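You operate a simulated robot arm through the tools that you are given. There is no shell and no other tool.

You are at the controls of a simulated robot arm. One attempt, no reset.

JOB
Run the card's defrost and end it by hand: the rig's cut-out has failed.
Fine: start from a coil at -15 C; switch the rig off from +10 C and before it shows +20 C; wind the timer back to its start.

The check looks at the end state, three seconds after you hand in, the way a careful person would. Anything else that was tipped, shoved, dropped, spilled or broken makes it a failure.

ROBOT AND FRAMES
A 7-joint arm with a fingered hand, fixed in place. Base frame: the origin is on the floor under the middle of its stand, x ahead of it, y to its left, z up; the work surface is at about z = 800. Readings come in mm, degrees, newtons and seconds.
With the tool pointing down near the work surface it reaches from about 200 to 800 mm from the base axis. Its first joint turns from -166.0 to 166.0 degrees. Payload 4.9 kg.
Tool frame: the origin (TCP) lies between the finger pads and is the grasp point; the fingertips stand 32 mm ahead of it; z points along the fingers, y is the line along which they close. The gripper opens to 192 mm; its body begins 89 mm behind the TCP. The gripper is a hand of 3 fingers: y runs from the thumb to the fingers, the wrist lies at [0, 0, -267] in the tool frame.
Orientation is that of the tool frame in the base frame, as [roll, pitch, yaw] about the fixed x, y, z axes, in that order (R = Rz(yaw) Ry(pitch) Rx(roll)). With the fingers straight down and closing along the base's y, the tool's x points along the base's -x, its y along +y and its z along -z.

CONTROLS
- The arm moves only by the tool drive_tool. Its argument "commands" is a list of rows, each an object of numbers (a shift or turn left out is 0): "x", "y", "z": the shift along the tool's x, y, z in mm; "ax", "ay", "az": the turn, a rotation vector about the tool's x, y, z in degrees. In form: [{"x": .., "y": .., "z": .., "ax": .., "ay": .., "az": ..}, ...]. A call has 1 to 20 rows; each row is the pose to reach, as a shift and turn from the pose commanded when the call began, along the tool's axes at that moment. Rows are played at 5 a second. More than 50 mm and 8.6 degrees between two rows, and nothing of the call is played. Where a pose cannot be reached the arm comes as near as it can. A force on the tool above 40 N (or 10 N above the force at the start of the call, whichever is more), or a blocked arm, ends the call early, and 0.2 s more pass. In this call time passes only in rows, and 0.2 s behind the last. The reply holds the time, the measured pose of the TCP, the force on the tool along the base axes, the opening and the grip force, in the units named above and with some noise, with the torque about the TCP (base axes, N m) and any sound that the robot's microphone picked up, and new pictures: "views" is both (left out), scene, wrist or none.
- Cameras (640 x 400 px; columns grow to the right, rows downward): "scene" is fixed at [213.6, 639.4, 1698.8]; the picture's right is [-0.96, -0.29, 0.00], its down [-0.11, 0.36, -0.93] and it looks along [0.27, -0.89, -0.37] (base axes); focal length 321 px, centre (320, 200). "wrist" rides on the gripper at [80, -46, -113] in the tool frame; the picture's right is [0.50, 0.87, 0.00], its down [-0.67, 0.39, -0.63] and it looks along [-0.55, 0.32, 0.78] (tool axes); focal length 226 px, centre (320, 200).
- move_fingers(finger1, finger2, thumb_bend): sets how far each is bent, from 0 (flat) to 100 (curled in); at 30 the hand is open as for a grip, at 70 the pads meet at the TCP. One left out holds its place. A second passes; each finger stops where it meets its share of the squeeze, and holds until it gets a number again. It is the only way to open and close the hand. It gives what a move gives, with no picture; readings hold the bend of each and the force on the fingers (four entries, about 0 where the hand has none), thumb and palm.
- probe_pixels(camera, pixels): for up to 12 pixels [column, row] of the newest picture of that camera ("zoom" is the newest enlarged one), the place [x, y, z] in the base frame of the surface seen there, good to about 2 mm, but the place of the scene camera against the robot may be out by one fixed shift of up to 18 mm in any direction. The clock stands still meanwhile.
- zoom(camera, box): a new picture of the part [left, top, right, bottom] of that camera's present view, enlarged. The clock stands still meanwhile.
- finish_job(): hands the job in; it is judged then, once.

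Open the gripper and draw the arm clear of the work before you hand the job in, unless the task says otherwise.

The tools are called after "Request:" as name(argument=value, ...) on one line, values as JSON. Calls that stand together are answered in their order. drive_tool: Moves the arm, as the interface text tells. Its arguments: {"type":"object","properties":{"commands":{"type":"array","items":{"type":"object","properties":{"x":{"type":"number"},"y":{"type":"number"},"z":{"type":"number"},"ax":{"type":"number"},"ay":{"type":"number"},"az":{"type":"number"}}}},"views":{"type":"string","enum":["both","scene","wrist","none"]}},"required":["commands"]} The other tools are called the same way: move_fingers (finger1, finger2, thumb_bend) moves the fingers one by one; probe_pixels (camera, pixels) gives the place of the surface under pixels of a picture; zoom (camera, box) takes an enlarged picture of a part of a camera's view; finish_job () hands the job in.

At the start:

```text
time_s: 0.0
eef_pos: [430.4, -174.5, 1351.9]
ee_rot: [180.0, 0.0, -179.9]
contact_force: [1.1, -0.1, -0.1]
moment: [0.03, 0.03, 0.0]
grip_width: 192.0
gripper_force: 0.1
shape: jaw
bend: [30.0, 30.0, 30.0]
finger forces: [0.0, 0.0, 0.0, 0.0, 0.0, 0.0]
```

scene: 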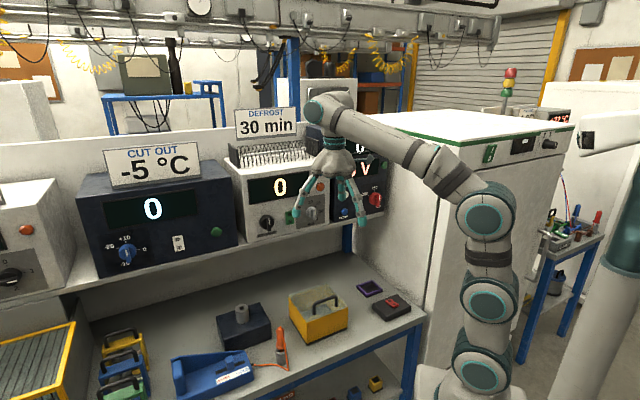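
wrist: 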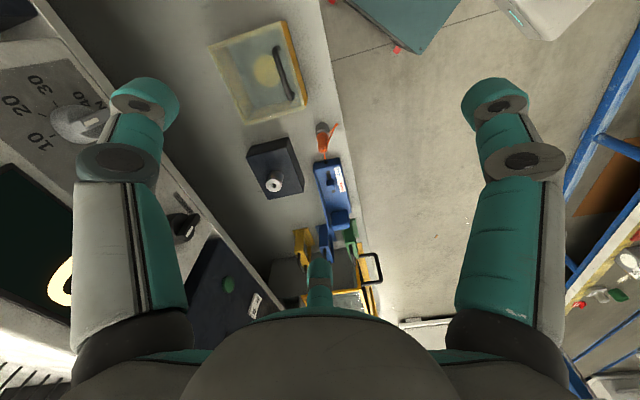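

The scene shows a shelf of instruments: a dark box with a "CUT OUT -5 °C" card (display 0, around px 150,208), and a box with "DEFROST 30 min" (display 0, px 280,187). I zoom in on both to read the controls.

Request:
zoom(camera="scene", box=[70, 130, 250, 280])

Request:
zoom(camera="scene", box=[220, 95, 400, 245])

Request:
zoom(camera="scene", box=[0, 160, 120, 300])

Request:
zoom(camera="wrist", box=[0, 0, 320, 320])

```text
2.67 times, centred on (160, 205) of scene
```

zoom: 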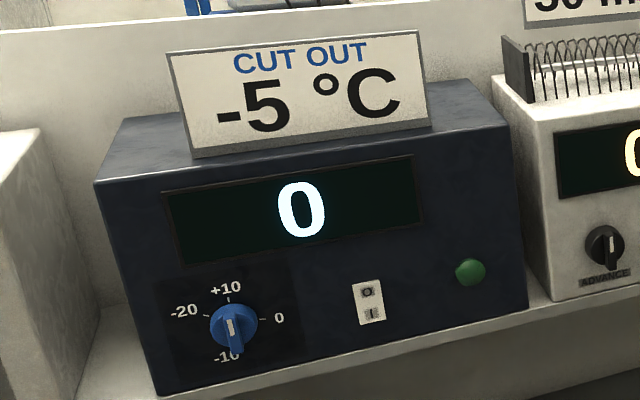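

```text
2.67 times, centred on (310, 170) of scene
```

zoom: 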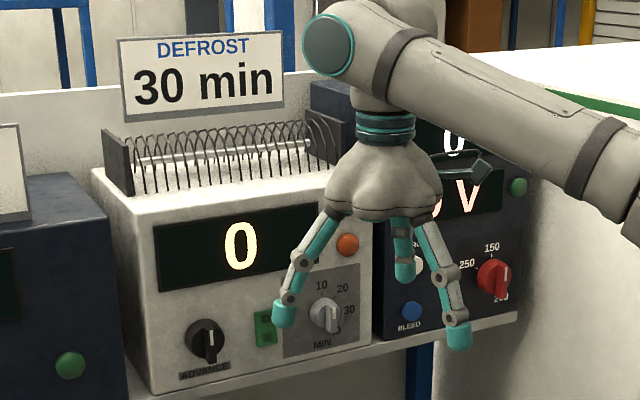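

```text
2.86 times, centred on (60, 230) of scene
```

zoom: 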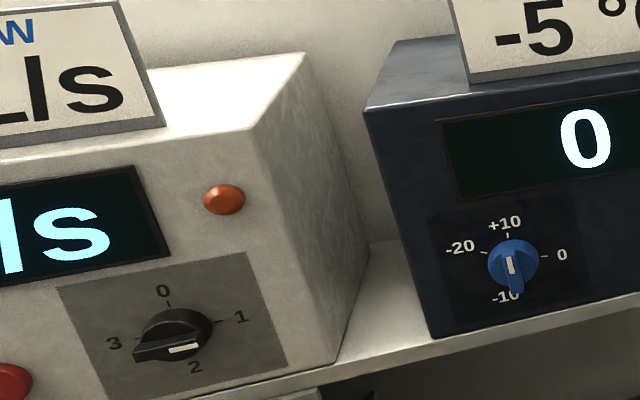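

```text
1.25 times, centred on (160, 160) of wrist
```

zoom: 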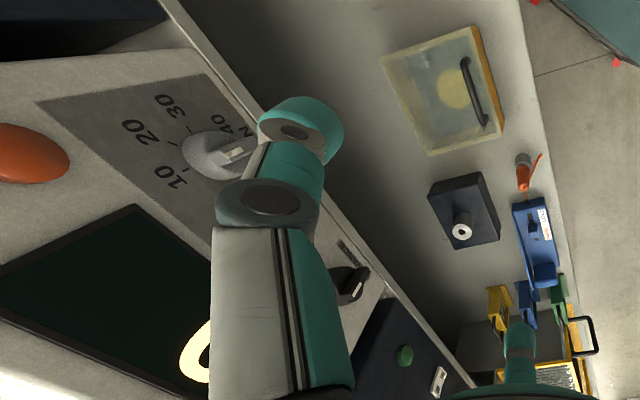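

The panels face +y. I probe the key controls to get their positions: cut-out knob, rocker, green lamp, advance knob, timer knob, green rocker and the displays.

Request:
probe_pixels(camera="scene", pixels=[[126, 254], [179, 243], [217, 231], [267, 224], [295, 214], [313, 211], [317, 187], [280, 187], [152, 208], [27, 229], [10, 277], [375, 198]])

Request:
zoom(camera="scene", box=[225, 170, 345, 245])

Request:
zoom(camera="scene", box=[320, 120, 440, 230])

Request:
zoom(camera="scene", box=[90, 270, 430, 400])

Request:
zoom(camera="scene", box=[460, 60, 640, 180])

```text
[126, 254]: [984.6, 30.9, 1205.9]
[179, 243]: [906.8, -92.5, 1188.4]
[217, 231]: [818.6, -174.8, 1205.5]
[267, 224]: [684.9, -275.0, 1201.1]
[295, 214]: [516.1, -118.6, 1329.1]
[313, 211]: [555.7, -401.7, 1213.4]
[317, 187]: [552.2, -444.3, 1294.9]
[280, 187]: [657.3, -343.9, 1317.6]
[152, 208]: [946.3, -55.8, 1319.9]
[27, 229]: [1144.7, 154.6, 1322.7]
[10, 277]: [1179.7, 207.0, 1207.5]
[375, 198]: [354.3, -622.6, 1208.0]
```

```text
5.33 times, centred on (285, 208) of scene
```

zoom: 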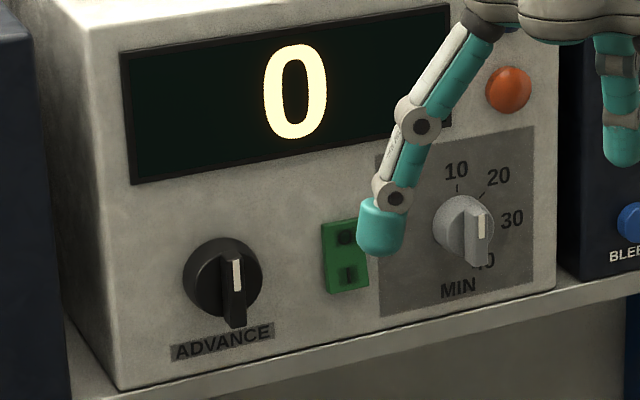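

```text
3.64 times, centred on (380, 175) of scene
```

zoom: 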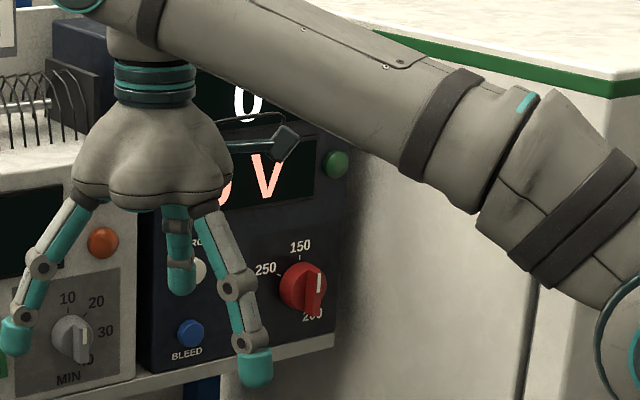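

```text
1.88 times, centred on (260, 335) of scene
```

zoom: 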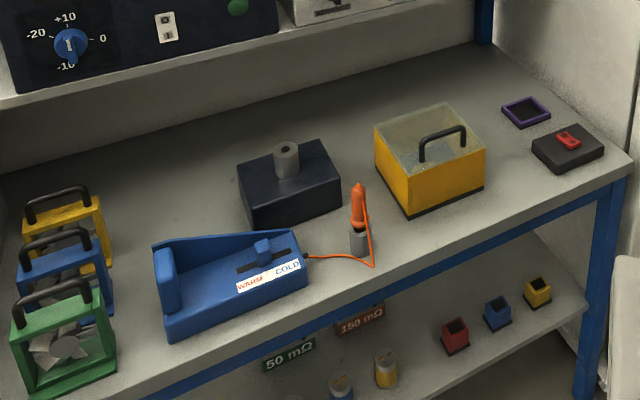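

```text
3.33 times, centred on (550, 120) of scene
```

zoom: 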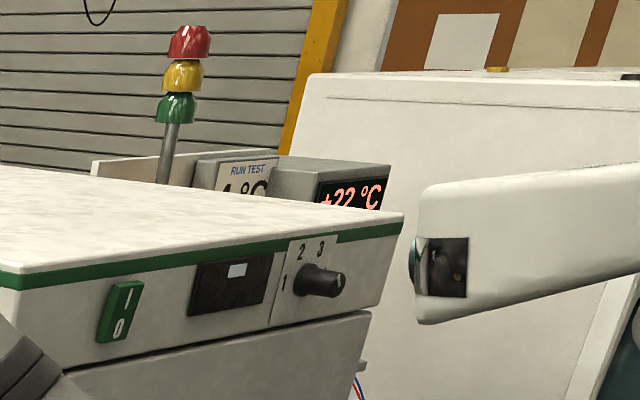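

The panels are set on a slant of about 45°. I zoom on the DEFROST rig again and probe points on its face and controls to get the plane of the panel.

Request:
zoom(camera="scene", box=[225, 150, 345, 245])

Request:
probe_pixels(camera="scene", pixels=[[252, 220], [253, 235], [297, 230], [325, 230], [326, 190], [295, 197], [248, 200], [314, 213], [289, 219], [289, 212], [269, 222], [250, 183]])

```text
4.21 times, centred on (285, 198) of scene
```

zoom: 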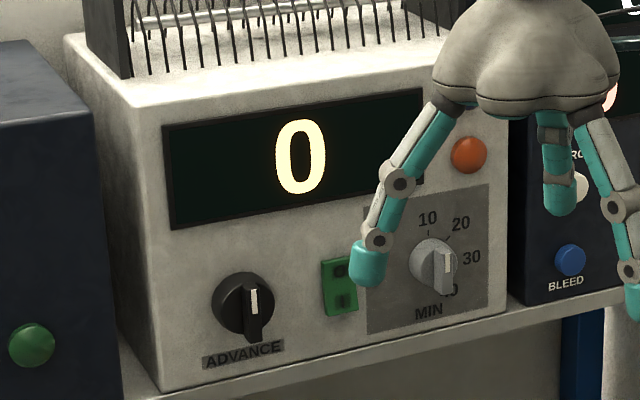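

```text
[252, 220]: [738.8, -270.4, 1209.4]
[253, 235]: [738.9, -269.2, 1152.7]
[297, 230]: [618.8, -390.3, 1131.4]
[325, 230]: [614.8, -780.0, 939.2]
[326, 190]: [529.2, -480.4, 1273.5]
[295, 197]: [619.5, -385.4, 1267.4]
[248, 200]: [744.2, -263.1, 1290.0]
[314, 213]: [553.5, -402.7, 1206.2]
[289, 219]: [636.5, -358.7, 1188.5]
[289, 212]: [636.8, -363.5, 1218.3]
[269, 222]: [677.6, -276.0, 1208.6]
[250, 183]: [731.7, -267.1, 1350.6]
```

The DEFROST rig's face is a vertical plane about 712 mm out along azimuth -45°; the timer knob is near (556,-402,1210), the ADVANCE knob near (685,-275,1203) and the green rocker near (637,-362,1203). I swing the tool to point horizontally at this panel, staying ~140 mm short of it, to get a frontal view.

Request:
drive_tool(commands=[{"x": -4.1, "y": -7.2, "z": 6.6, "ax": 2.51, "ay": -6.07, "az": 2.51}, {"x": -8.2, "y": -14.5, "z": 13.1, "ax": 5.03, "ay": -12.13, "az": 5.03}, {"x": -12.3, "y": -21.7, "z": 19.7, "ax": 7.54, "ay": -18.2, "az": 7.54}, {"x": -16.4, "y": -28.9, "z": 26.3, "ax": 10.05, "ay": -24.27, "az": 10.05}, {"x": -20.5, "y": -36.2, "z": 32.9, "ax": 12.56, "ay": -30.33, "az": 12.56}, {"x": -24.6, "y": -43.4, "z": 39.4, "ax": 15.08, "ay": -36.4, "az": 15.08}, {"x": -28.7, "y": -50.6, "z": 46, "ax": 17.59, "ay": -42.47, "az": 17.59}, {"x": -32.9, "y": -57.9, "z": 52.6, "ax": 20.1, "ay": -48.53, "az": 20.1}, {"x": -37, "y": -65.1, "z": 59.1, "ax": 22.62, "ay": -54.6, "az": 22.62}, {"x": -41.1, "y": -72.4, "z": 65.7, "ax": 25.13, "ay": -60.66, "az": 25.13}, {"x": -45.2, "y": -79.6, "z": 72.3, "ax": 27.64, "ay": -66.73, "az": 27.64}, {"x": -49.3, "y": -86.8, "z": 78.9, "ax": 30.15, "ay": -72.8, "az": 30.15}, {"x": -53.4, "y": -94.1, "z": 85.4, "ax": 32.67, "ay": -78.86, "az": 32.67}, {"x": -57.5, "y": -101.3, "z": 92, "ax": 35.18, "ay": -84.93, "az": 35.18}], views="both")

```text
time_s: 3.0
eef_pos: [487.7, -275.5, 1260.3]
ee_rot: [6.4, 89.8, -38.6]
contact_force: [0.6, 0.5, -0.4]
moment: [0.01, 0.01, 0.02]
grip_width: 192.1
gripper_force: 0.0
shape: jaw
bend: [30.0, 30.0, 30.0]
finger forces: [0.0, 0.0, 0.1, 0.0, 0.1, 0.1]
```

scene: 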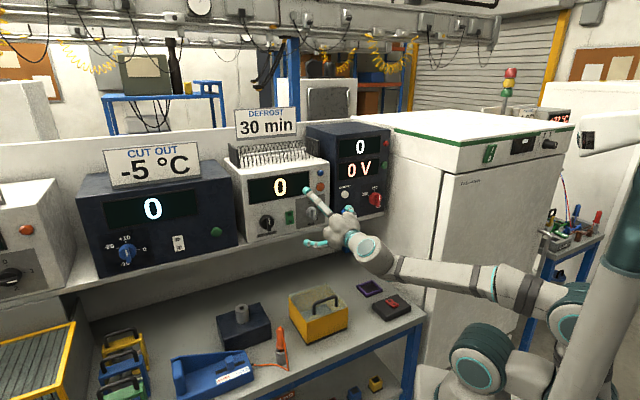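
wrist: 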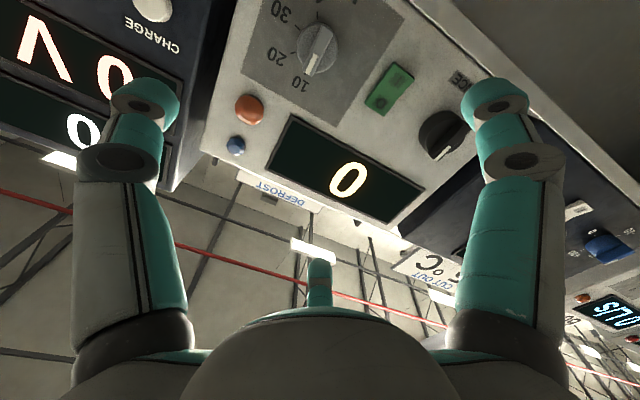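

The pose was reached; the wrist picture shows the panel upside down, with the timer knob at (317,50), the green rocker at (389,88), the ADVANCE knob at (443,133), an orange lamp (248,109) and a small blue button (236,146). I zoom on these in both cameras.

Request:
zoom(camera="wrist", box=[200, 0, 480, 175])

Request:
zoom(camera="scene", box=[225, 150, 345, 245])

Request:
zoom(camera="scene", box=[300, 110, 400, 230])

Request:
probe_pixels(camera="wrist", pixels=[[317, 35], [312, 66], [389, 88], [381, 100], [398, 76], [448, 130], [248, 109], [236, 146], [346, 178], [310, 130], [420, 60], [280, 60]])

```text
2.29 times, centred on (340, 88) of wrist
```

zoom: 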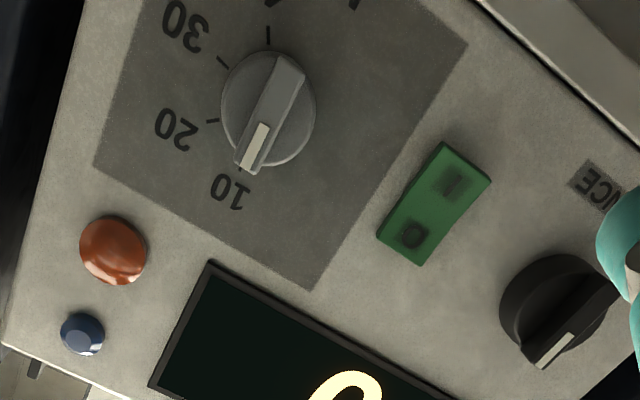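

```text
4.21 times, centred on (285, 198) of scene
```

zoom: 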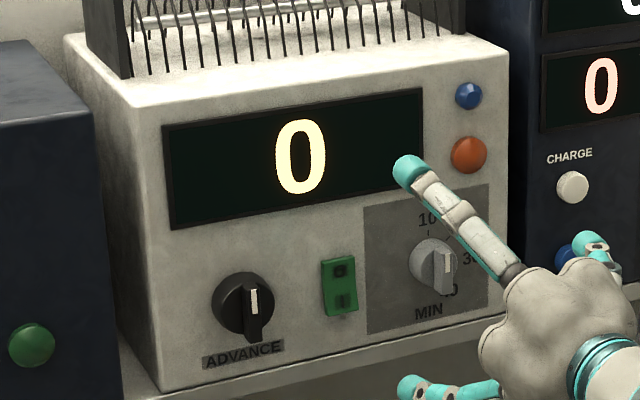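

```text
3.33 times, centred on (350, 170) of scene
```

zoom: 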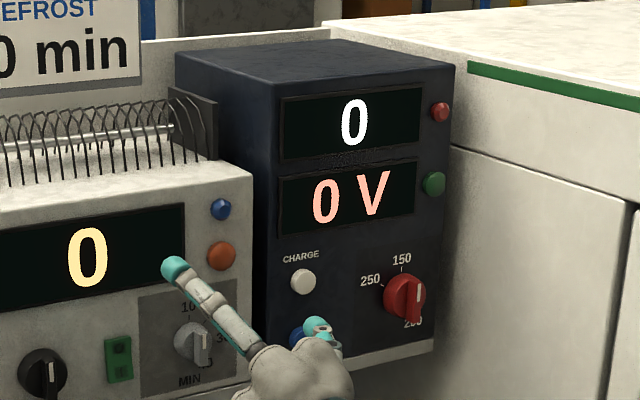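

```text
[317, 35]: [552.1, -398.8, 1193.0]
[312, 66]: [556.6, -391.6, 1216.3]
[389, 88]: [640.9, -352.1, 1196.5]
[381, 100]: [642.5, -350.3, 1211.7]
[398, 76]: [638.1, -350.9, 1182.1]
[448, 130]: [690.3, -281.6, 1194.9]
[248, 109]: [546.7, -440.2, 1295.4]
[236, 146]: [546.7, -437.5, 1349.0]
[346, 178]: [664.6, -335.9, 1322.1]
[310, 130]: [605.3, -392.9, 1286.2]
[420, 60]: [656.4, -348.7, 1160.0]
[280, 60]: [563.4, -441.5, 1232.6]
```

The white mark on the timer knob is at its upper end (wrist-zoom (257,140)), near the "10" label. I zoom closer on both knobs to read exactly where they point.

Request:
zoom(camera="wrist", box=[240, 0, 400, 100])

Request:
probe_pixels(camera="zoom", pixels=[[240, 295], [187, 208], [210, 98], [293, 55], [262, 250], [285, 195], [330, 95], [228, 335], [120, 215], [140, 30], [350, 200], [330, 300]])

Request:
zoom(camera="scene", box=[295, 190, 345, 235])

Request:
zoom(camera="scene", box=[250, 200, 310, 245])

```text
4.00 times, centred on (320, 50) of wrist
```

zoom: 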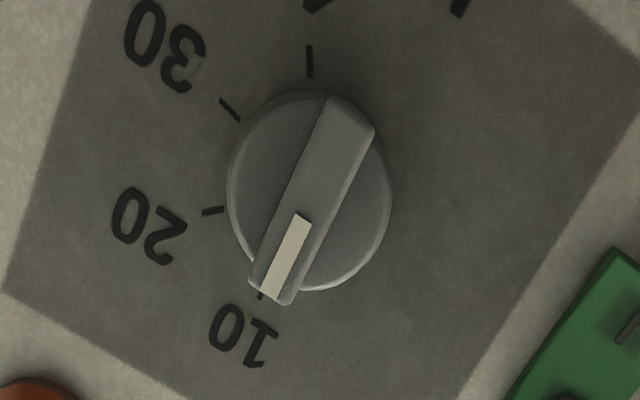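

```text
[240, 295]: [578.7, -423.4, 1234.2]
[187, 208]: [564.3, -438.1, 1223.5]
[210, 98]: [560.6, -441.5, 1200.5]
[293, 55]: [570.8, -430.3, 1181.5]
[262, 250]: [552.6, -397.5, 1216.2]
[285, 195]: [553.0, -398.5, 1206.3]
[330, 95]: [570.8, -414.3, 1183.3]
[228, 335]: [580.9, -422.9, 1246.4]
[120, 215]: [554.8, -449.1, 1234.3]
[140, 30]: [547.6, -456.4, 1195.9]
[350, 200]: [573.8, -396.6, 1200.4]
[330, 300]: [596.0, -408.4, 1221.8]
```

```text
8.89 times, centred on (320, 212) of scene
```

zoom: 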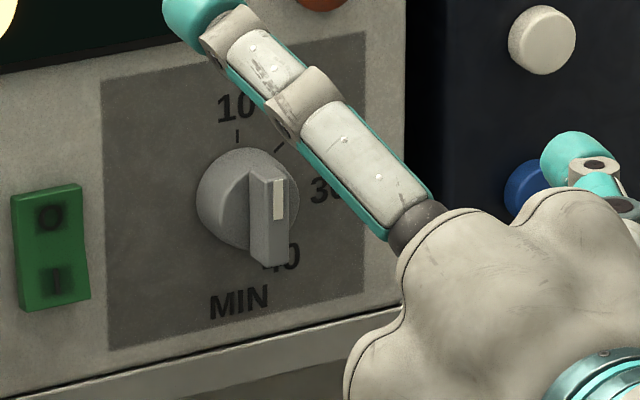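

```text
8.89 times, centred on (280, 222) of scene
```

zoom: 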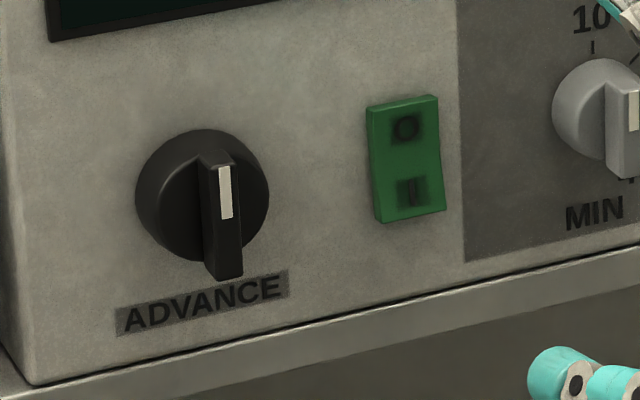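

The timer dial points at 10 (ticks: 10 at 12 o'clock, 20 at ~51°, 30 at ~103°, 40 at ~154°), the ADVANCE mark points straight up, and the rocker has O on top and I at the bottom. I want to poke with the thumb and still see the controls, so I roll the hand -90° about the tool axis to bring the thumb uppermost.

Request:
drive_tool(commands=[{"az": -8.2}, {"az": -16.4}, {"az": -24.6}, {"az": -32.8}, {"az": -41}, {"az": -49.2}, {"az": -57.4}, {"az": -65.6}, {"az": -73.8}, {"az": -82}, {"az": -90}], views="both")

Request:
probe_pixels(camera="scene", pixels=[[230, 252], [233, 256], [260, 243], [263, 247], [300, 232], [330, 222]])

```text
time_s: 5.4
eef_pos: [487.8, -274.5, 1260.2]
ee_rot: [-90.0, -0.2, -135.1]
contact_force: [-0.3, 0.0, -0.1]
moment: [-0.04, 0.01, 0.0]
grip_width: 192.0
gripper_force: 0.1
shape: jaw
bend: [30.0, 30.0, 30.0]
finger forces: [0.0, 0.1, 0.1, 0.0, 0.0, 0.1]
```

scene: 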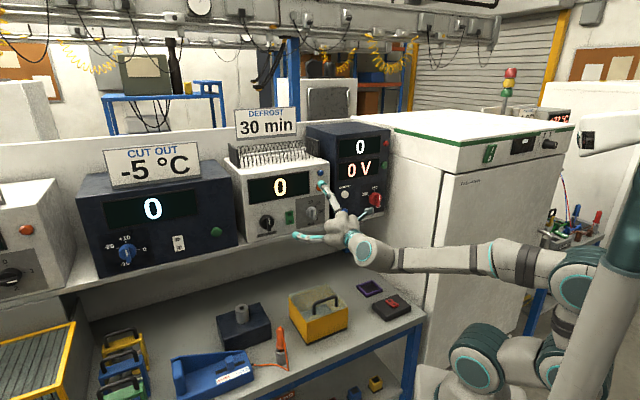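
wrist: 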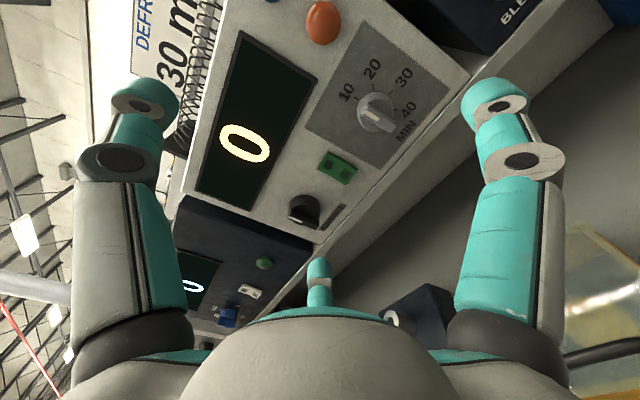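

```text
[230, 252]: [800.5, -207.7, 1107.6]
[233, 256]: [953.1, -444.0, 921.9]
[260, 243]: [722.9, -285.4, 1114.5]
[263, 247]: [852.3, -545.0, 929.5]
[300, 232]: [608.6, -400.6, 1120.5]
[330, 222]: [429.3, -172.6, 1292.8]
```

The thumb is now uppermost, and the shelf lip (712.9 mm deep) is flush with the panel, so a hand held low has clearance. I curl both fingers in and part-bend the thumb to make a single-digit poker.

Request:
move_fingers(finger1=100, finger2=100, thumb_bend=30)

Request:
drive_tool(commands=[{"x": 0}], views="both")

Request:
zoom(camera="scene", box=[270, 160, 400, 290])

```text
time_s: 6.4
eef_pos: [487.7, -274.6, 1259.8]
ee_rot: [-89.9, 0.1, -135.0]
contact_force: [0.8, -0.5, -0.9]
moment: [0.02, -0.02, 0.0]
grip_width: 87.5
gripper_force: 0.1
shape: fingers
bend: [75.0, 75.0, 30.0]
finger forces: [0.1, 0.1, 0.0, 0.1, 0.0, 0.0]
```

```text
time_s: 6.8
eef_pos: [488.3, -274.5, 1259.6]
ee_rot: [-90.0, 0.0, -134.9]
contact_force: [-0.3, 0.4, -1.4]
moment: [-0.03, 0.03, -0.01]
grip_width: 87.6
gripper_force: 0.1
shape: fingers
bend: [75.0, 75.0, 30.0]
finger forces: [0.0, 0.1, 0.1, 0.0, 0.0, 0.0]
```

scene: 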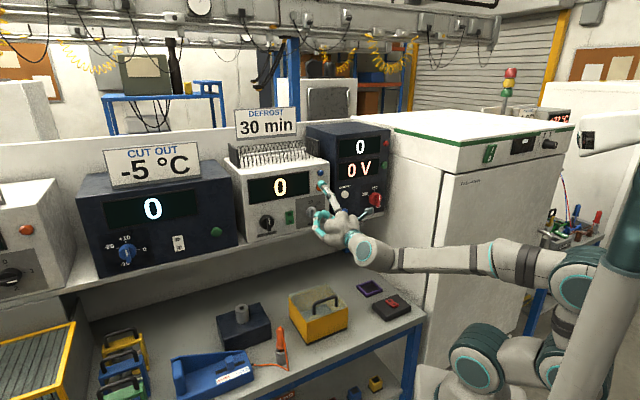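
wrist: 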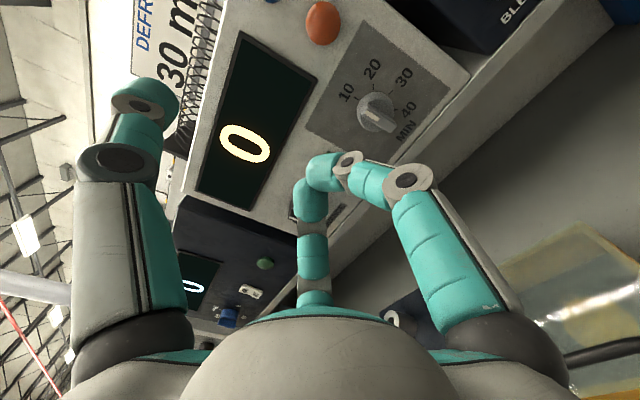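

```text
3.08 times, centred on (335, 225) of scene
```

zoom: 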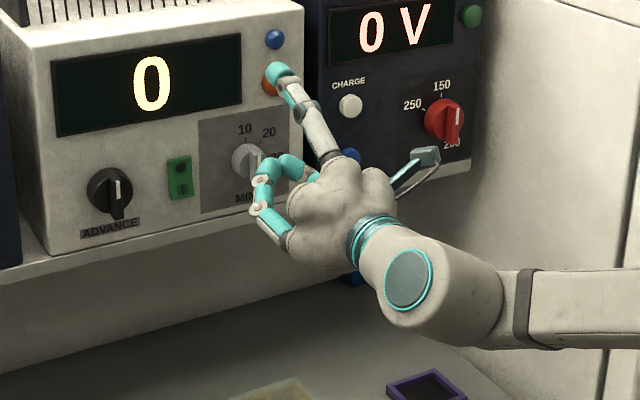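

Both fingers stopped at bend 75 meeting each other, with the thumb free at 30. I probe the thumb tip and the curled finger tips to learn how far each stands forward.

Request:
probe_pixels(camera="zoom", pixels=[[270, 72], [280, 66], [290, 75], [264, 180], [292, 160], [280, 165], [262, 210], [318, 178], [297, 90]])

Request:
probe_pixels(camera="wrist", pixels=[[140, 85], [160, 90], [145, 130], [120, 160], [320, 165], [350, 165], [310, 190], [375, 180], [405, 180]])

```text
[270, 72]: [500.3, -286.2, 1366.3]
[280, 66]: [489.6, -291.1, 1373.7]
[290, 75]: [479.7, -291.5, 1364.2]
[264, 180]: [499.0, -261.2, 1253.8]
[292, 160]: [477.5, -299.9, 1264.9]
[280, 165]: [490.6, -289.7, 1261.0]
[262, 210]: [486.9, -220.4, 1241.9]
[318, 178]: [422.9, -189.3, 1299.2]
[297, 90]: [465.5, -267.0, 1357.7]
```

```text
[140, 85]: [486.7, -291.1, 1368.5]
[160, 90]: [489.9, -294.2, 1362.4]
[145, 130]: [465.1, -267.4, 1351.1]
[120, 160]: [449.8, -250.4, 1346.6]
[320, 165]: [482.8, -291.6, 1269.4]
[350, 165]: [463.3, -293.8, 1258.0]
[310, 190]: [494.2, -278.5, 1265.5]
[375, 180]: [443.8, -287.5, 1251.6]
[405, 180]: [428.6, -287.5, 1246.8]
```

At bend 30 the thumb tip sits ~105 mm above the tool axis and only ~8 mm ahead of the curled fingers. I bend it to 48 so it comes further forward and closer to the axis, then measure again.

Request:
move_fingers(thumb_bend=48)

Request:
drive_tool(commands=[{"x": 0}], views="both")

Request:
zoom(camera="scene", box=[280, 160, 380, 260])

Request:
zoom(camera="wrist", box=[130, 50, 450, 250])

```text
time_s: 7.8
eef_pos: [488.6, -275.2, 1260.0]
ee_rot: [-90.0, 0.0, -135.0]
contact_force: [0.2, -0.7, 0.2]
moment: [-0.01, -0.01, -0.03]
grip_width: 46.3
gripper_force: 0.0
shape: fingers
bend: [75.0, 75.0, 48.0]
finger forces: [0.0, 0.0, 0.0, 0.0, 0.0, 0.1]
```

```text
time_s: 8.2
eef_pos: [488.8, -275.7, 1260.3]
ee_rot: [-90.0, 0.0, -135.0]
contact_force: [0.5, 0.7, -0.1]
moment: [0.01, 0.02, 0.01]
grip_width: 46.6
gripper_force: 0.1
shape: fingers
bend: [75.0, 75.0, 48.0]
finger forces: [0.0, 0.0, 0.0, 0.0, 0.0, 0.1]
```

scene: 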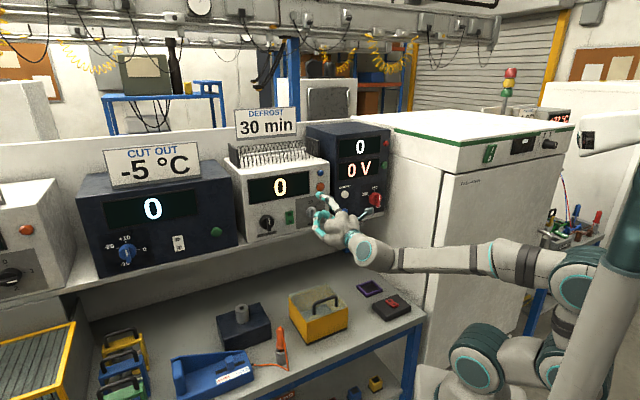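
wrist: 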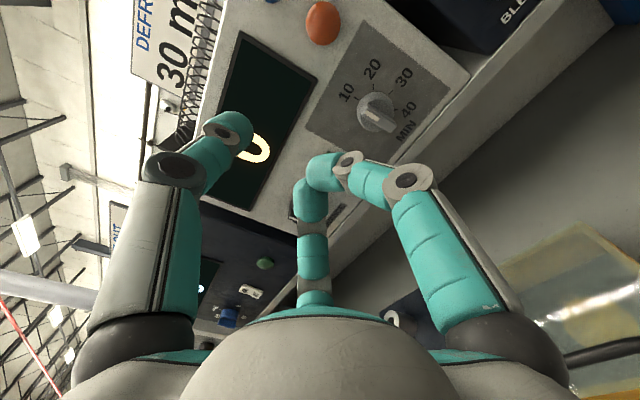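

```text
4.00 times, centred on (330, 210) of scene
```

zoom: 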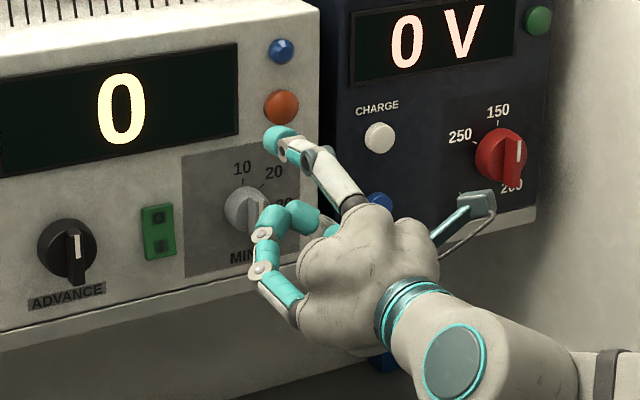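

```text
2.00 times, centred on (290, 150) of wrist
```

zoom: 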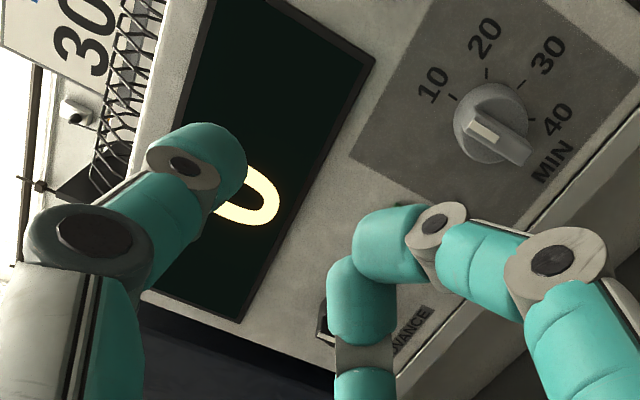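

I probe the thumb tip (wrist-zoom (215,150)) and scene-zoom (275,138), plus the fingers' foremost points, to compute offsets from the TCP.

Request:
probe_pixels(camera="zoom", pixels=[[243, 160], [225, 132], [195, 128], [240, 180], [215, 150], [180, 165], [155, 200], [380, 240], [345, 270], [400, 210], [365, 320]])

Request:
probe_pixels(camera="scene", pixels=[[318, 193], [316, 195], [320, 192], [322, 196], [318, 197]])

```text
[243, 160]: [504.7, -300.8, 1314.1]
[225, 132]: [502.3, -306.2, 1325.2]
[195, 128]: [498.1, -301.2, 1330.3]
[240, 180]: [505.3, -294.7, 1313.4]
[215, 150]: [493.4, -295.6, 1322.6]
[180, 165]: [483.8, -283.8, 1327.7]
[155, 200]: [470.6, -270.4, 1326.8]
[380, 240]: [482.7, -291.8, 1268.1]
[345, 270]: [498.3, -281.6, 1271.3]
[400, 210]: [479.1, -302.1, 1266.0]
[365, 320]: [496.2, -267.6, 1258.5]
```

```text
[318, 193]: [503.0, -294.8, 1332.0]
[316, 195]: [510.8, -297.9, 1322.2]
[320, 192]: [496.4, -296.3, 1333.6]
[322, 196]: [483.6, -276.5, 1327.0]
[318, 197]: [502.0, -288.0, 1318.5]
```

The thumb tip is a cap about 11 mm in radius, centred ~60 mm above the tool axis, its front ~32 mm ahead of the TCP. The timer knob's centre is at s≈111 (along the panel), z≈1207, with the bar front ~39 mm off the panel. I bring the thumb to the upper left of the bar, still 30 mm short of it.

Request:
drive_tool(commands=[{"x": 2.1, "y": 16, "z": 11}, {"x": 4.2, "y": 32, "z": 22}, {"x": 6.3, "y": 48, "z": 33}, {"x": 8.4, "y": 64, "z": 44}, {"x": 10.6, "y": 80, "z": 56}, {"x": 12.7, "y": 95, "z": 67}], views="both")

Request:
zoom(camera="scene", box=[260, 170, 360, 260])

Request:
zoom(camera="wrist", box=[130, 50, 450, 250])

```text
time_s: 9.6
eef_pos: [527.2, -331.3, 1165.0]
ee_rot: [-89.9, 0.1, -135.1]
contact_force: [-0.1, 0.3, -0.1]
moment: [0.04, -0.01, 0.0]
grip_width: 46.1
gripper_force: 0.0
shape: fingers
bend: [75.0, 75.0, 48.0]
finger forces: [0.0, 0.0, 0.0, 0.1, 0.1, 0.0]
```

scene: 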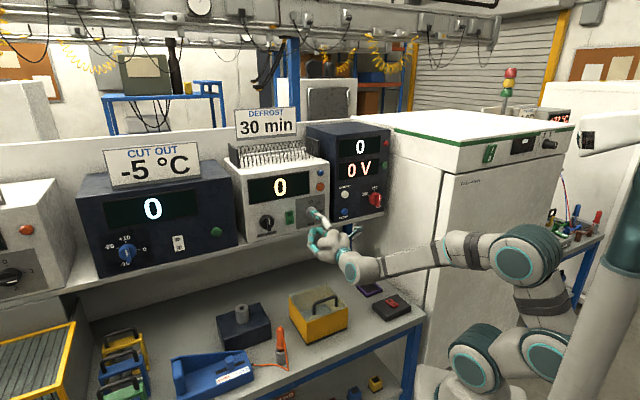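
wrist: 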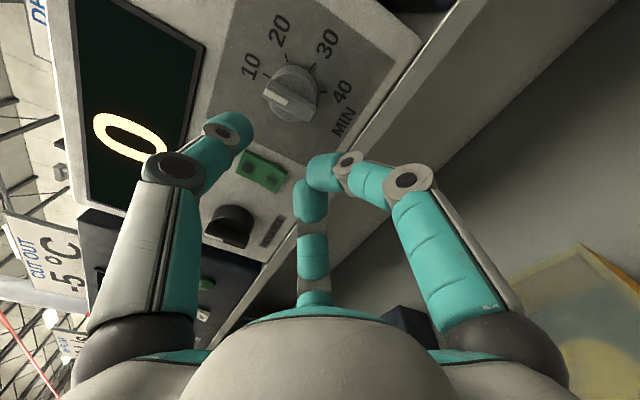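

```text
4.44 times, centred on (310, 215) of scene
```

zoom: 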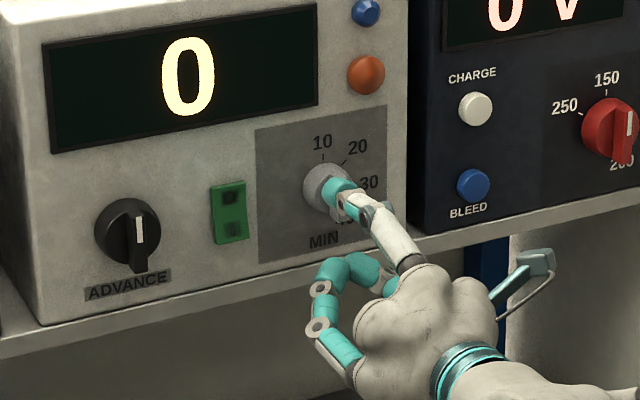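

```text
2.00 times, centred on (290, 150) of wrist
```

zoom: 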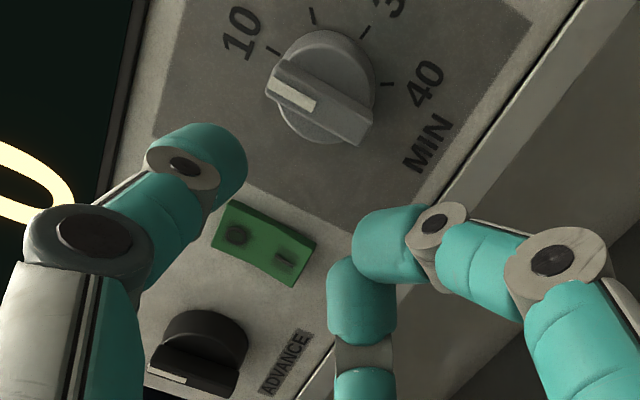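

The wrist-zoom now shows everything clearly: timer bar at (318,105), rocker O at (237,233) and I at (283,258), ADVANCE knob at (200,350). I probe these from the wrist camera for accurate positions.

Request:
probe_pixels(camera="zoom", pixels=[[285, 75], [275, 92], [372, 122], [358, 143], [318, 95], [237, 233], [283, 258], [262, 245], [205, 350], [235, 360], [155, 372], [240, 320]])

Request:
probe_pixels(camera="zoom", pixels=[[225, 350], [165, 372], [200, 318], [248, 345], [245, 165], [215, 130], [240, 190], [225, 203], [316, 240], [292, 287], [212, 245], [350, 60]])

```text
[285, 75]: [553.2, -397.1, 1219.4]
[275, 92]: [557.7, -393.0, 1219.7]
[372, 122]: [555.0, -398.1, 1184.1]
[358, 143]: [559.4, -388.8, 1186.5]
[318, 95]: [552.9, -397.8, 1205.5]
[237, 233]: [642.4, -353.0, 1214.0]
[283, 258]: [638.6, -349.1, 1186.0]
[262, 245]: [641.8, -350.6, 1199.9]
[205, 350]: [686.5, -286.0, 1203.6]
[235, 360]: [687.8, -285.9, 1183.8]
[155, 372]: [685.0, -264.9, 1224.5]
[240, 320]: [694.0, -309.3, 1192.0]
```

```text
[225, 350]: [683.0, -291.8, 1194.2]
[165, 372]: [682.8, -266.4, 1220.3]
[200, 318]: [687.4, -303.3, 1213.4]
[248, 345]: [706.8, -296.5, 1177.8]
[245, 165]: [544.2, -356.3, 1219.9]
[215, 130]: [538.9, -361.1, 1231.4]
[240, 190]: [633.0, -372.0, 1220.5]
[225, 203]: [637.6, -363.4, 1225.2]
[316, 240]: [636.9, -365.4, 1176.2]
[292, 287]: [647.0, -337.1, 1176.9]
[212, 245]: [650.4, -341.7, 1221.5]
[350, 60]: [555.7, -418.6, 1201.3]
```

The thumb's right edge (s≈126) stands ~8 mm left of the bar's left face (s≈118). I move forward so the tip overlaps the bar by ~11 mm, then begin pushing it clockwise along an arc.

Request:
drive_tool(commands=[{"z": 15}, {"z": 30}, {"z": 43}, {"x": 4, "y": 2, "z": 43}, {"x": 8.5, "y": 3, "z": 43}, {"x": 11.5, "y": 0.1, "z": 43}, {"x": 15, "y": -2.2, "z": 43}, {"x": 18.9, "y": -3.9, "z": 43}, {"x": 23, "y": -4.8, "z": 43}], views="both")

Request:
zoom(camera="scene", box=[260, 170, 360, 260])

Request:
zoom(camera="wrist", box=[130, 50, 450, 250])

```text
time_s: 11.6
eef_pos: [543.1, -375.7, 1170.1]
ee_rot: [-90.2, 0.0, -135.6]
contact_force: [-0.5, -0.2, -0.2]
moment: [-0.04, -0.01, 0.01]
grip_width: 46.5
gripper_force: 0.0
shape: fingers
bend: [75.0, 75.0, 48.0]
finger forces: [0.0, 0.1, 0.0, 0.1, 0.0, 0.0]
out of reach, approached as far as the arm can: row 9
```

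scene: 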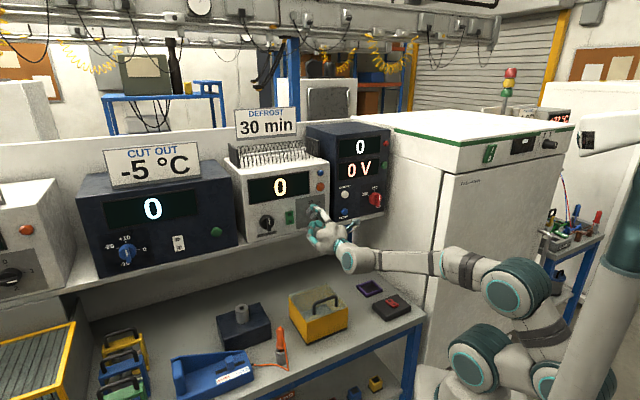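
wrist: 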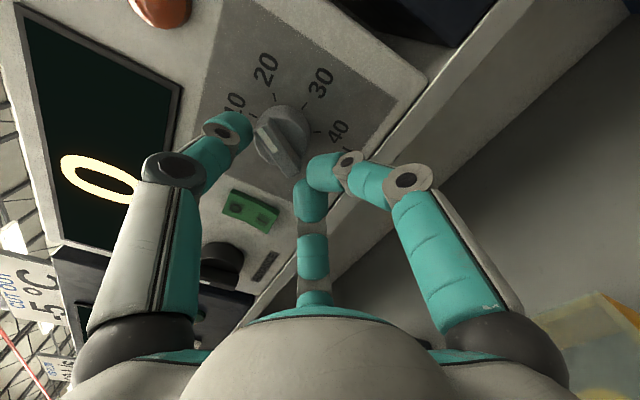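

```text
4.44 times, centred on (310, 215) of scene
```

zoom: 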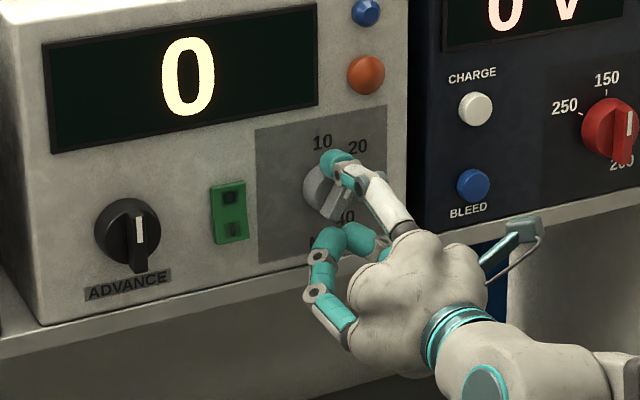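

```text
2.00 times, centred on (290, 150) of wrist
```

zoom: 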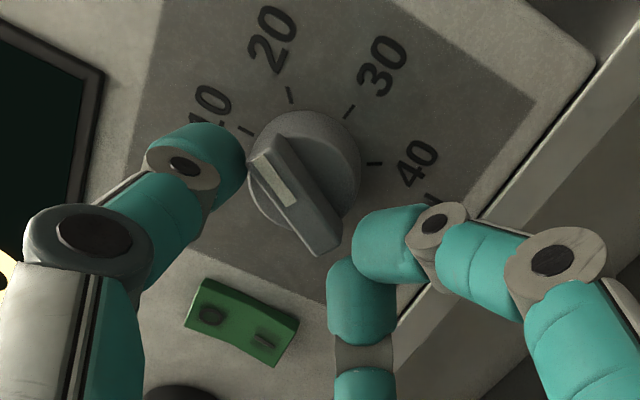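

The push works: the bar has turned ~25° clockwise with no odd force, though the arm reports row 9 slightly out of reach sideways. I continue by rolling the hand clockwise about its axis, which sweeps the thumb right along the same arc with the TCP almost still.

Request:
drive_tool(commands=[{"x": -3, "y": -0.3, "az": 3}, {"x": -6.3, "y": -0.3, "az": 6}, {"x": -6.2, "y": -1.2, "az": 10}, {"x": -6.1, "y": -1.6, "az": 14}, {"x": -6.2, "y": -1.5, "az": 18}, {"x": -6.4, "y": -1.1, "az": 22}], views="both")

Request:
zoom(camera="wrist", box=[130, 50, 450, 250])

Request:
zoom(camera="scene", box=[260, 170, 360, 260])

```text
time_s: 13.0
eef_pos: [547.9, -369.7, 1172.5]
ee_rot: [-89.9, 22.2, -135.0]
contact_force: [0.4, 0.7, 1.1]
moment: [-0.08, 0.05, 0.03]
grip_width: 46.8
gripper_force: 0.6
shape: fingers
bend: [75.0, 75.0, 48.0]
finger forces: [0.1, 0.1, 0.1, 0.1, 1.2, 0.0]
```

scene: 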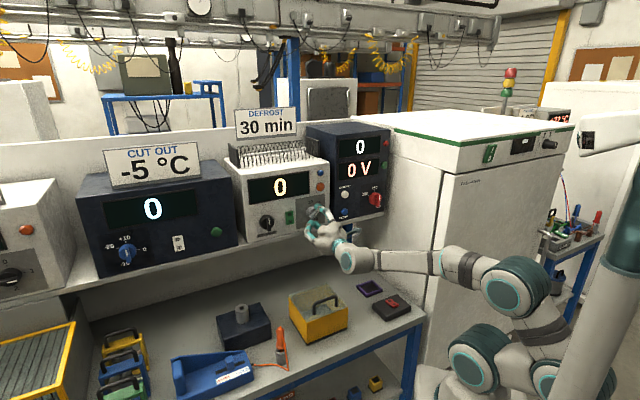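
wrist: 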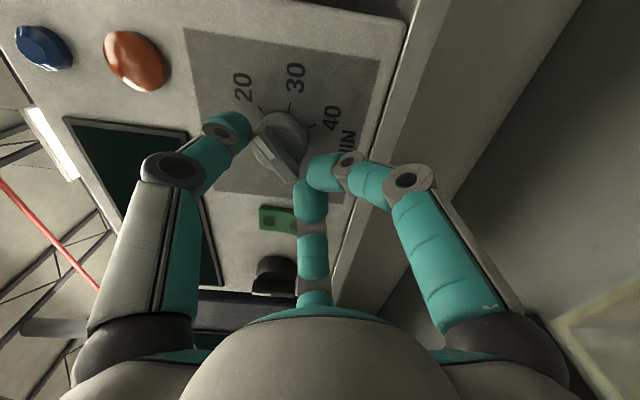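

```text
2.00 times, centred on (290, 150) of wrist
```

zoom: 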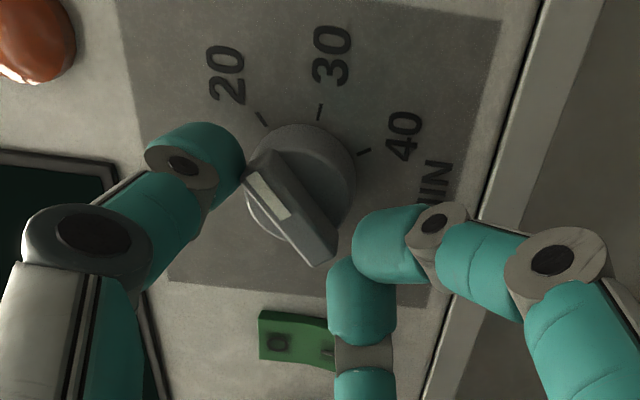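

```text
4.44 times, centred on (310, 215) of scene
```

zoom: 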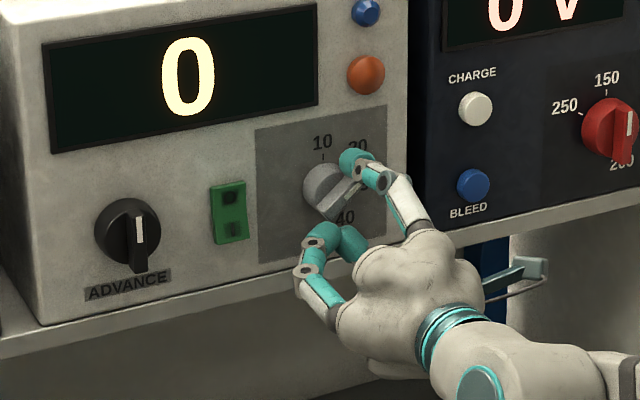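

The bar now points close to 20 with forces ~1 N. I continue the roll, sweeping the thumb toward the 30 mark.

Request:
drive_tool(commands=[{"x": 1.4, "y": -0.1, "az": 3}, {"x": 1.2, "y": 0.6, "az": 7}, {"x": 0.9, "y": 1.7, "az": 11}], views="both")

Request:
zoom(camera="wrist", box=[200, 50, 400, 200])

Request:
zoom(camera="scene", box=[290, 180, 350, 240])

```text
time_s: 13.8
eef_pos: [547.6, -369.9, 1168.7]
ee_rot: [-90.0, 33.2, -135.0]
contact_force: [0.8, -0.3, 0.0]
moment: [-0.01, -0.02, 0.0]
grip_width: 46.9
gripper_force: 0.4
shape: fingers
bend: [75.0, 75.0, 48.0]
finger forces: [0.0, 0.0, 0.0, 0.1, 0.3, 0.0]
```

scene: 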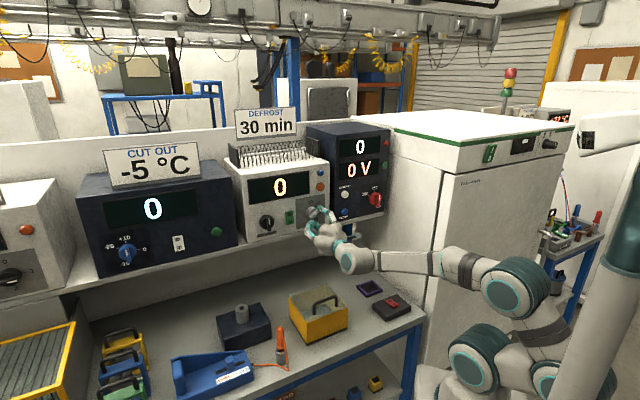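
wrist: 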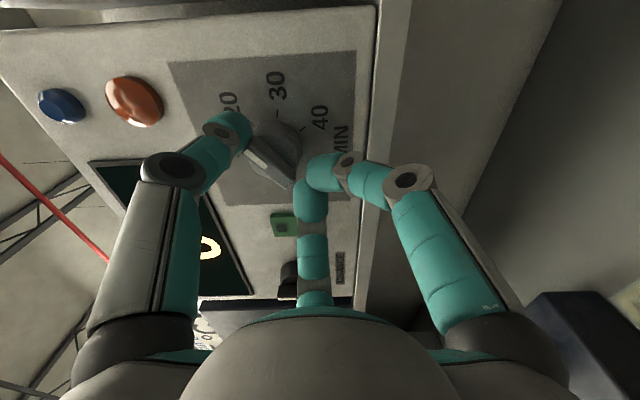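

```text
2.67 times, centred on (300, 125) of wrist
```

zoom: 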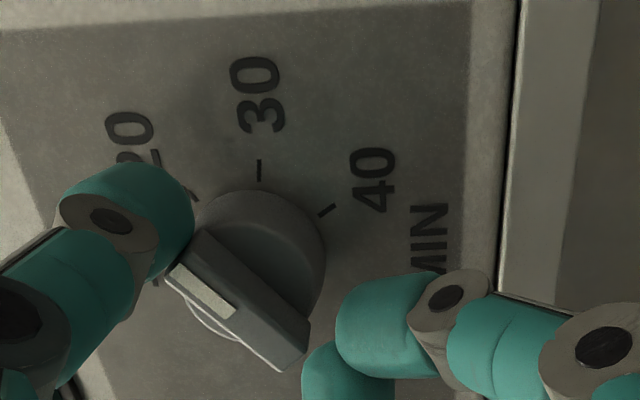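

```text
6.67 times, centred on (320, 210) of scene
```

zoom: 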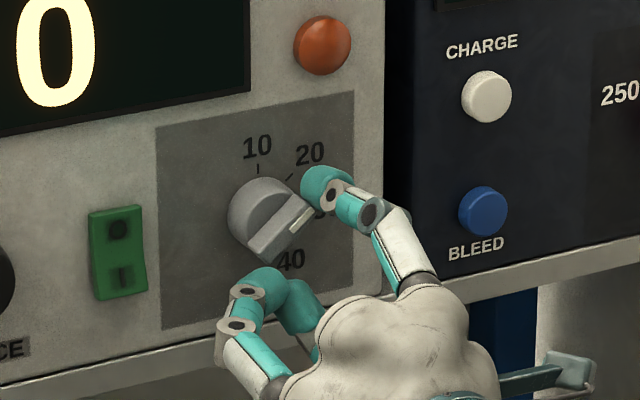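

The bar seems to rest near 20 (about 51°) while the thumb has moved on; I probe thumb and bar points to see whether it slipped past the bar's end.

Request:
probe_pixels(camera="zoom", pixels=[[325, 175], [315, 185], [340, 170], [305, 210], [262, 250], [285, 230], [250, 195], [240, 220]])

Request:
zoom(camera="wrist", box=[200, 50, 360, 200])

Request:
probe_pixels(camera="zoom", pixels=[[100, 160], [125, 170], [140, 205], [130, 240], [110, 270], [160, 280], [140, 260], [240, 345], [265, 330], [200, 270], [240, 200], [60, 230]])

```text
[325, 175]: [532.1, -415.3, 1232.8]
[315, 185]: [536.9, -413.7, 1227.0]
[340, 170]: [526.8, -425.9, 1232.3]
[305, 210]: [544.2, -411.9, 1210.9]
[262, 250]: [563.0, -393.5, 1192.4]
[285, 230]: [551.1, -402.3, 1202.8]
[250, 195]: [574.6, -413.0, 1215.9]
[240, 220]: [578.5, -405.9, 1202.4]
```

```text
2.67 times, centred on (280, 125) of wrist
```

zoom: 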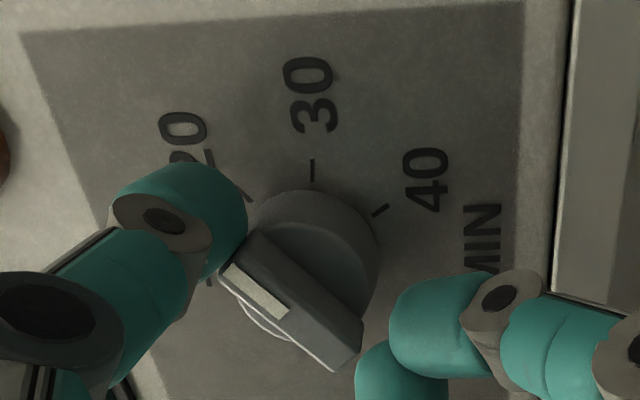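

```text
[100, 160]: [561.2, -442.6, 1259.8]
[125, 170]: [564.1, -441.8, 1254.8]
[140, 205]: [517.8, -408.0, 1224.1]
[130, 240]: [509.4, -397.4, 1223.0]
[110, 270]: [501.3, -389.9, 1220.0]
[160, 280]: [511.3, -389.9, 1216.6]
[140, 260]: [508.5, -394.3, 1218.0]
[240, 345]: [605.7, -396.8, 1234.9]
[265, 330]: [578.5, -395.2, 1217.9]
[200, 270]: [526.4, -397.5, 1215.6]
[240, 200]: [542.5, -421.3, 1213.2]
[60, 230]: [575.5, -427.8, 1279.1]
```

The thumb slid to the bar's end (its tip is ~65 mm off-axis, a bit more than I assumed), leaving the knob near 20. I back it off to the counter-clockwise side, come in closer to the knob centre, and push again.

Request:
drive_tool(commands=[{"x": -16.6, "y": -7.1}, {"x": -30, "y": 5.3}, {"x": -25.5, "y": 12}, {"x": -22.5, "y": 10}, {"x": -20.1, "y": 8.4}, {"x": -16.9, "y": 6.7}, {"x": -13.3, "y": 5.7}], views="both")

Request:
zoom(camera="wrist", box=[200, 50, 400, 200])

Request:
zoom(camera="scene", box=[290, 180, 350, 240])

```text
time_s: 15.4
eef_pos: [558.2, -360.4, 1171.7]
ee_rot: [-90.0, 33.1, -135.0]
contact_force: [-3.7, 3.6, 0.8]
moment: [-0.19, -0.19, -0.14]
grip_width: 48.8
gripper_force: 2.4
shape: fingers
bend: [77.0, 77.0, 47.0]
finger forces: [0.0, 0.1, 0.1, 0.0, 4.4, 0.0]
```

scene: 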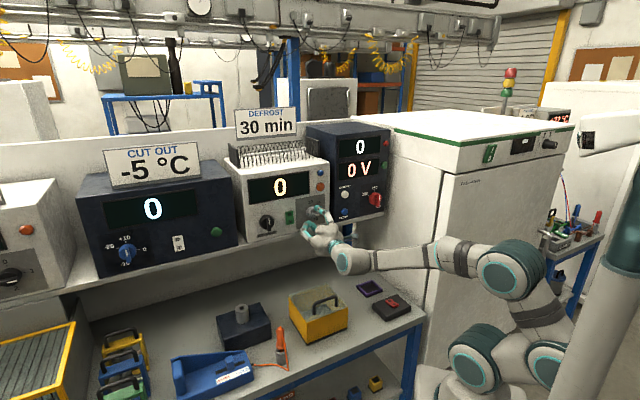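
wrist: 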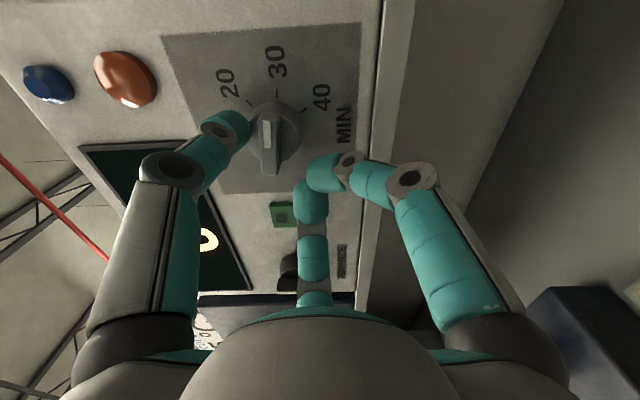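

```text
2.67 times, centred on (300, 125) of wrist
```

zoom: 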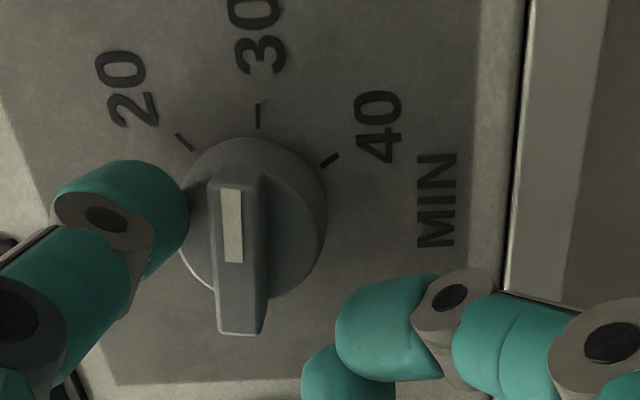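

```text
6.67 times, centred on (320, 210) of scene
```

zoom: 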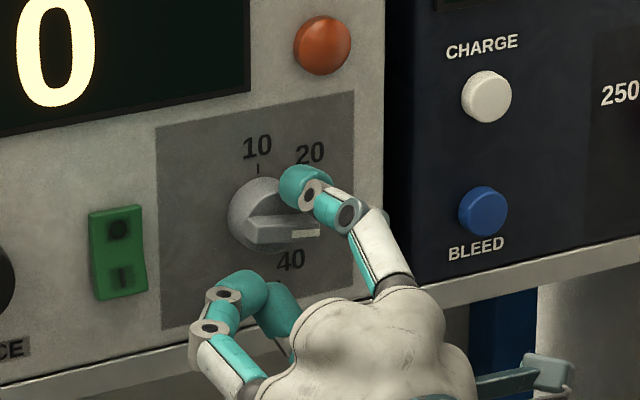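

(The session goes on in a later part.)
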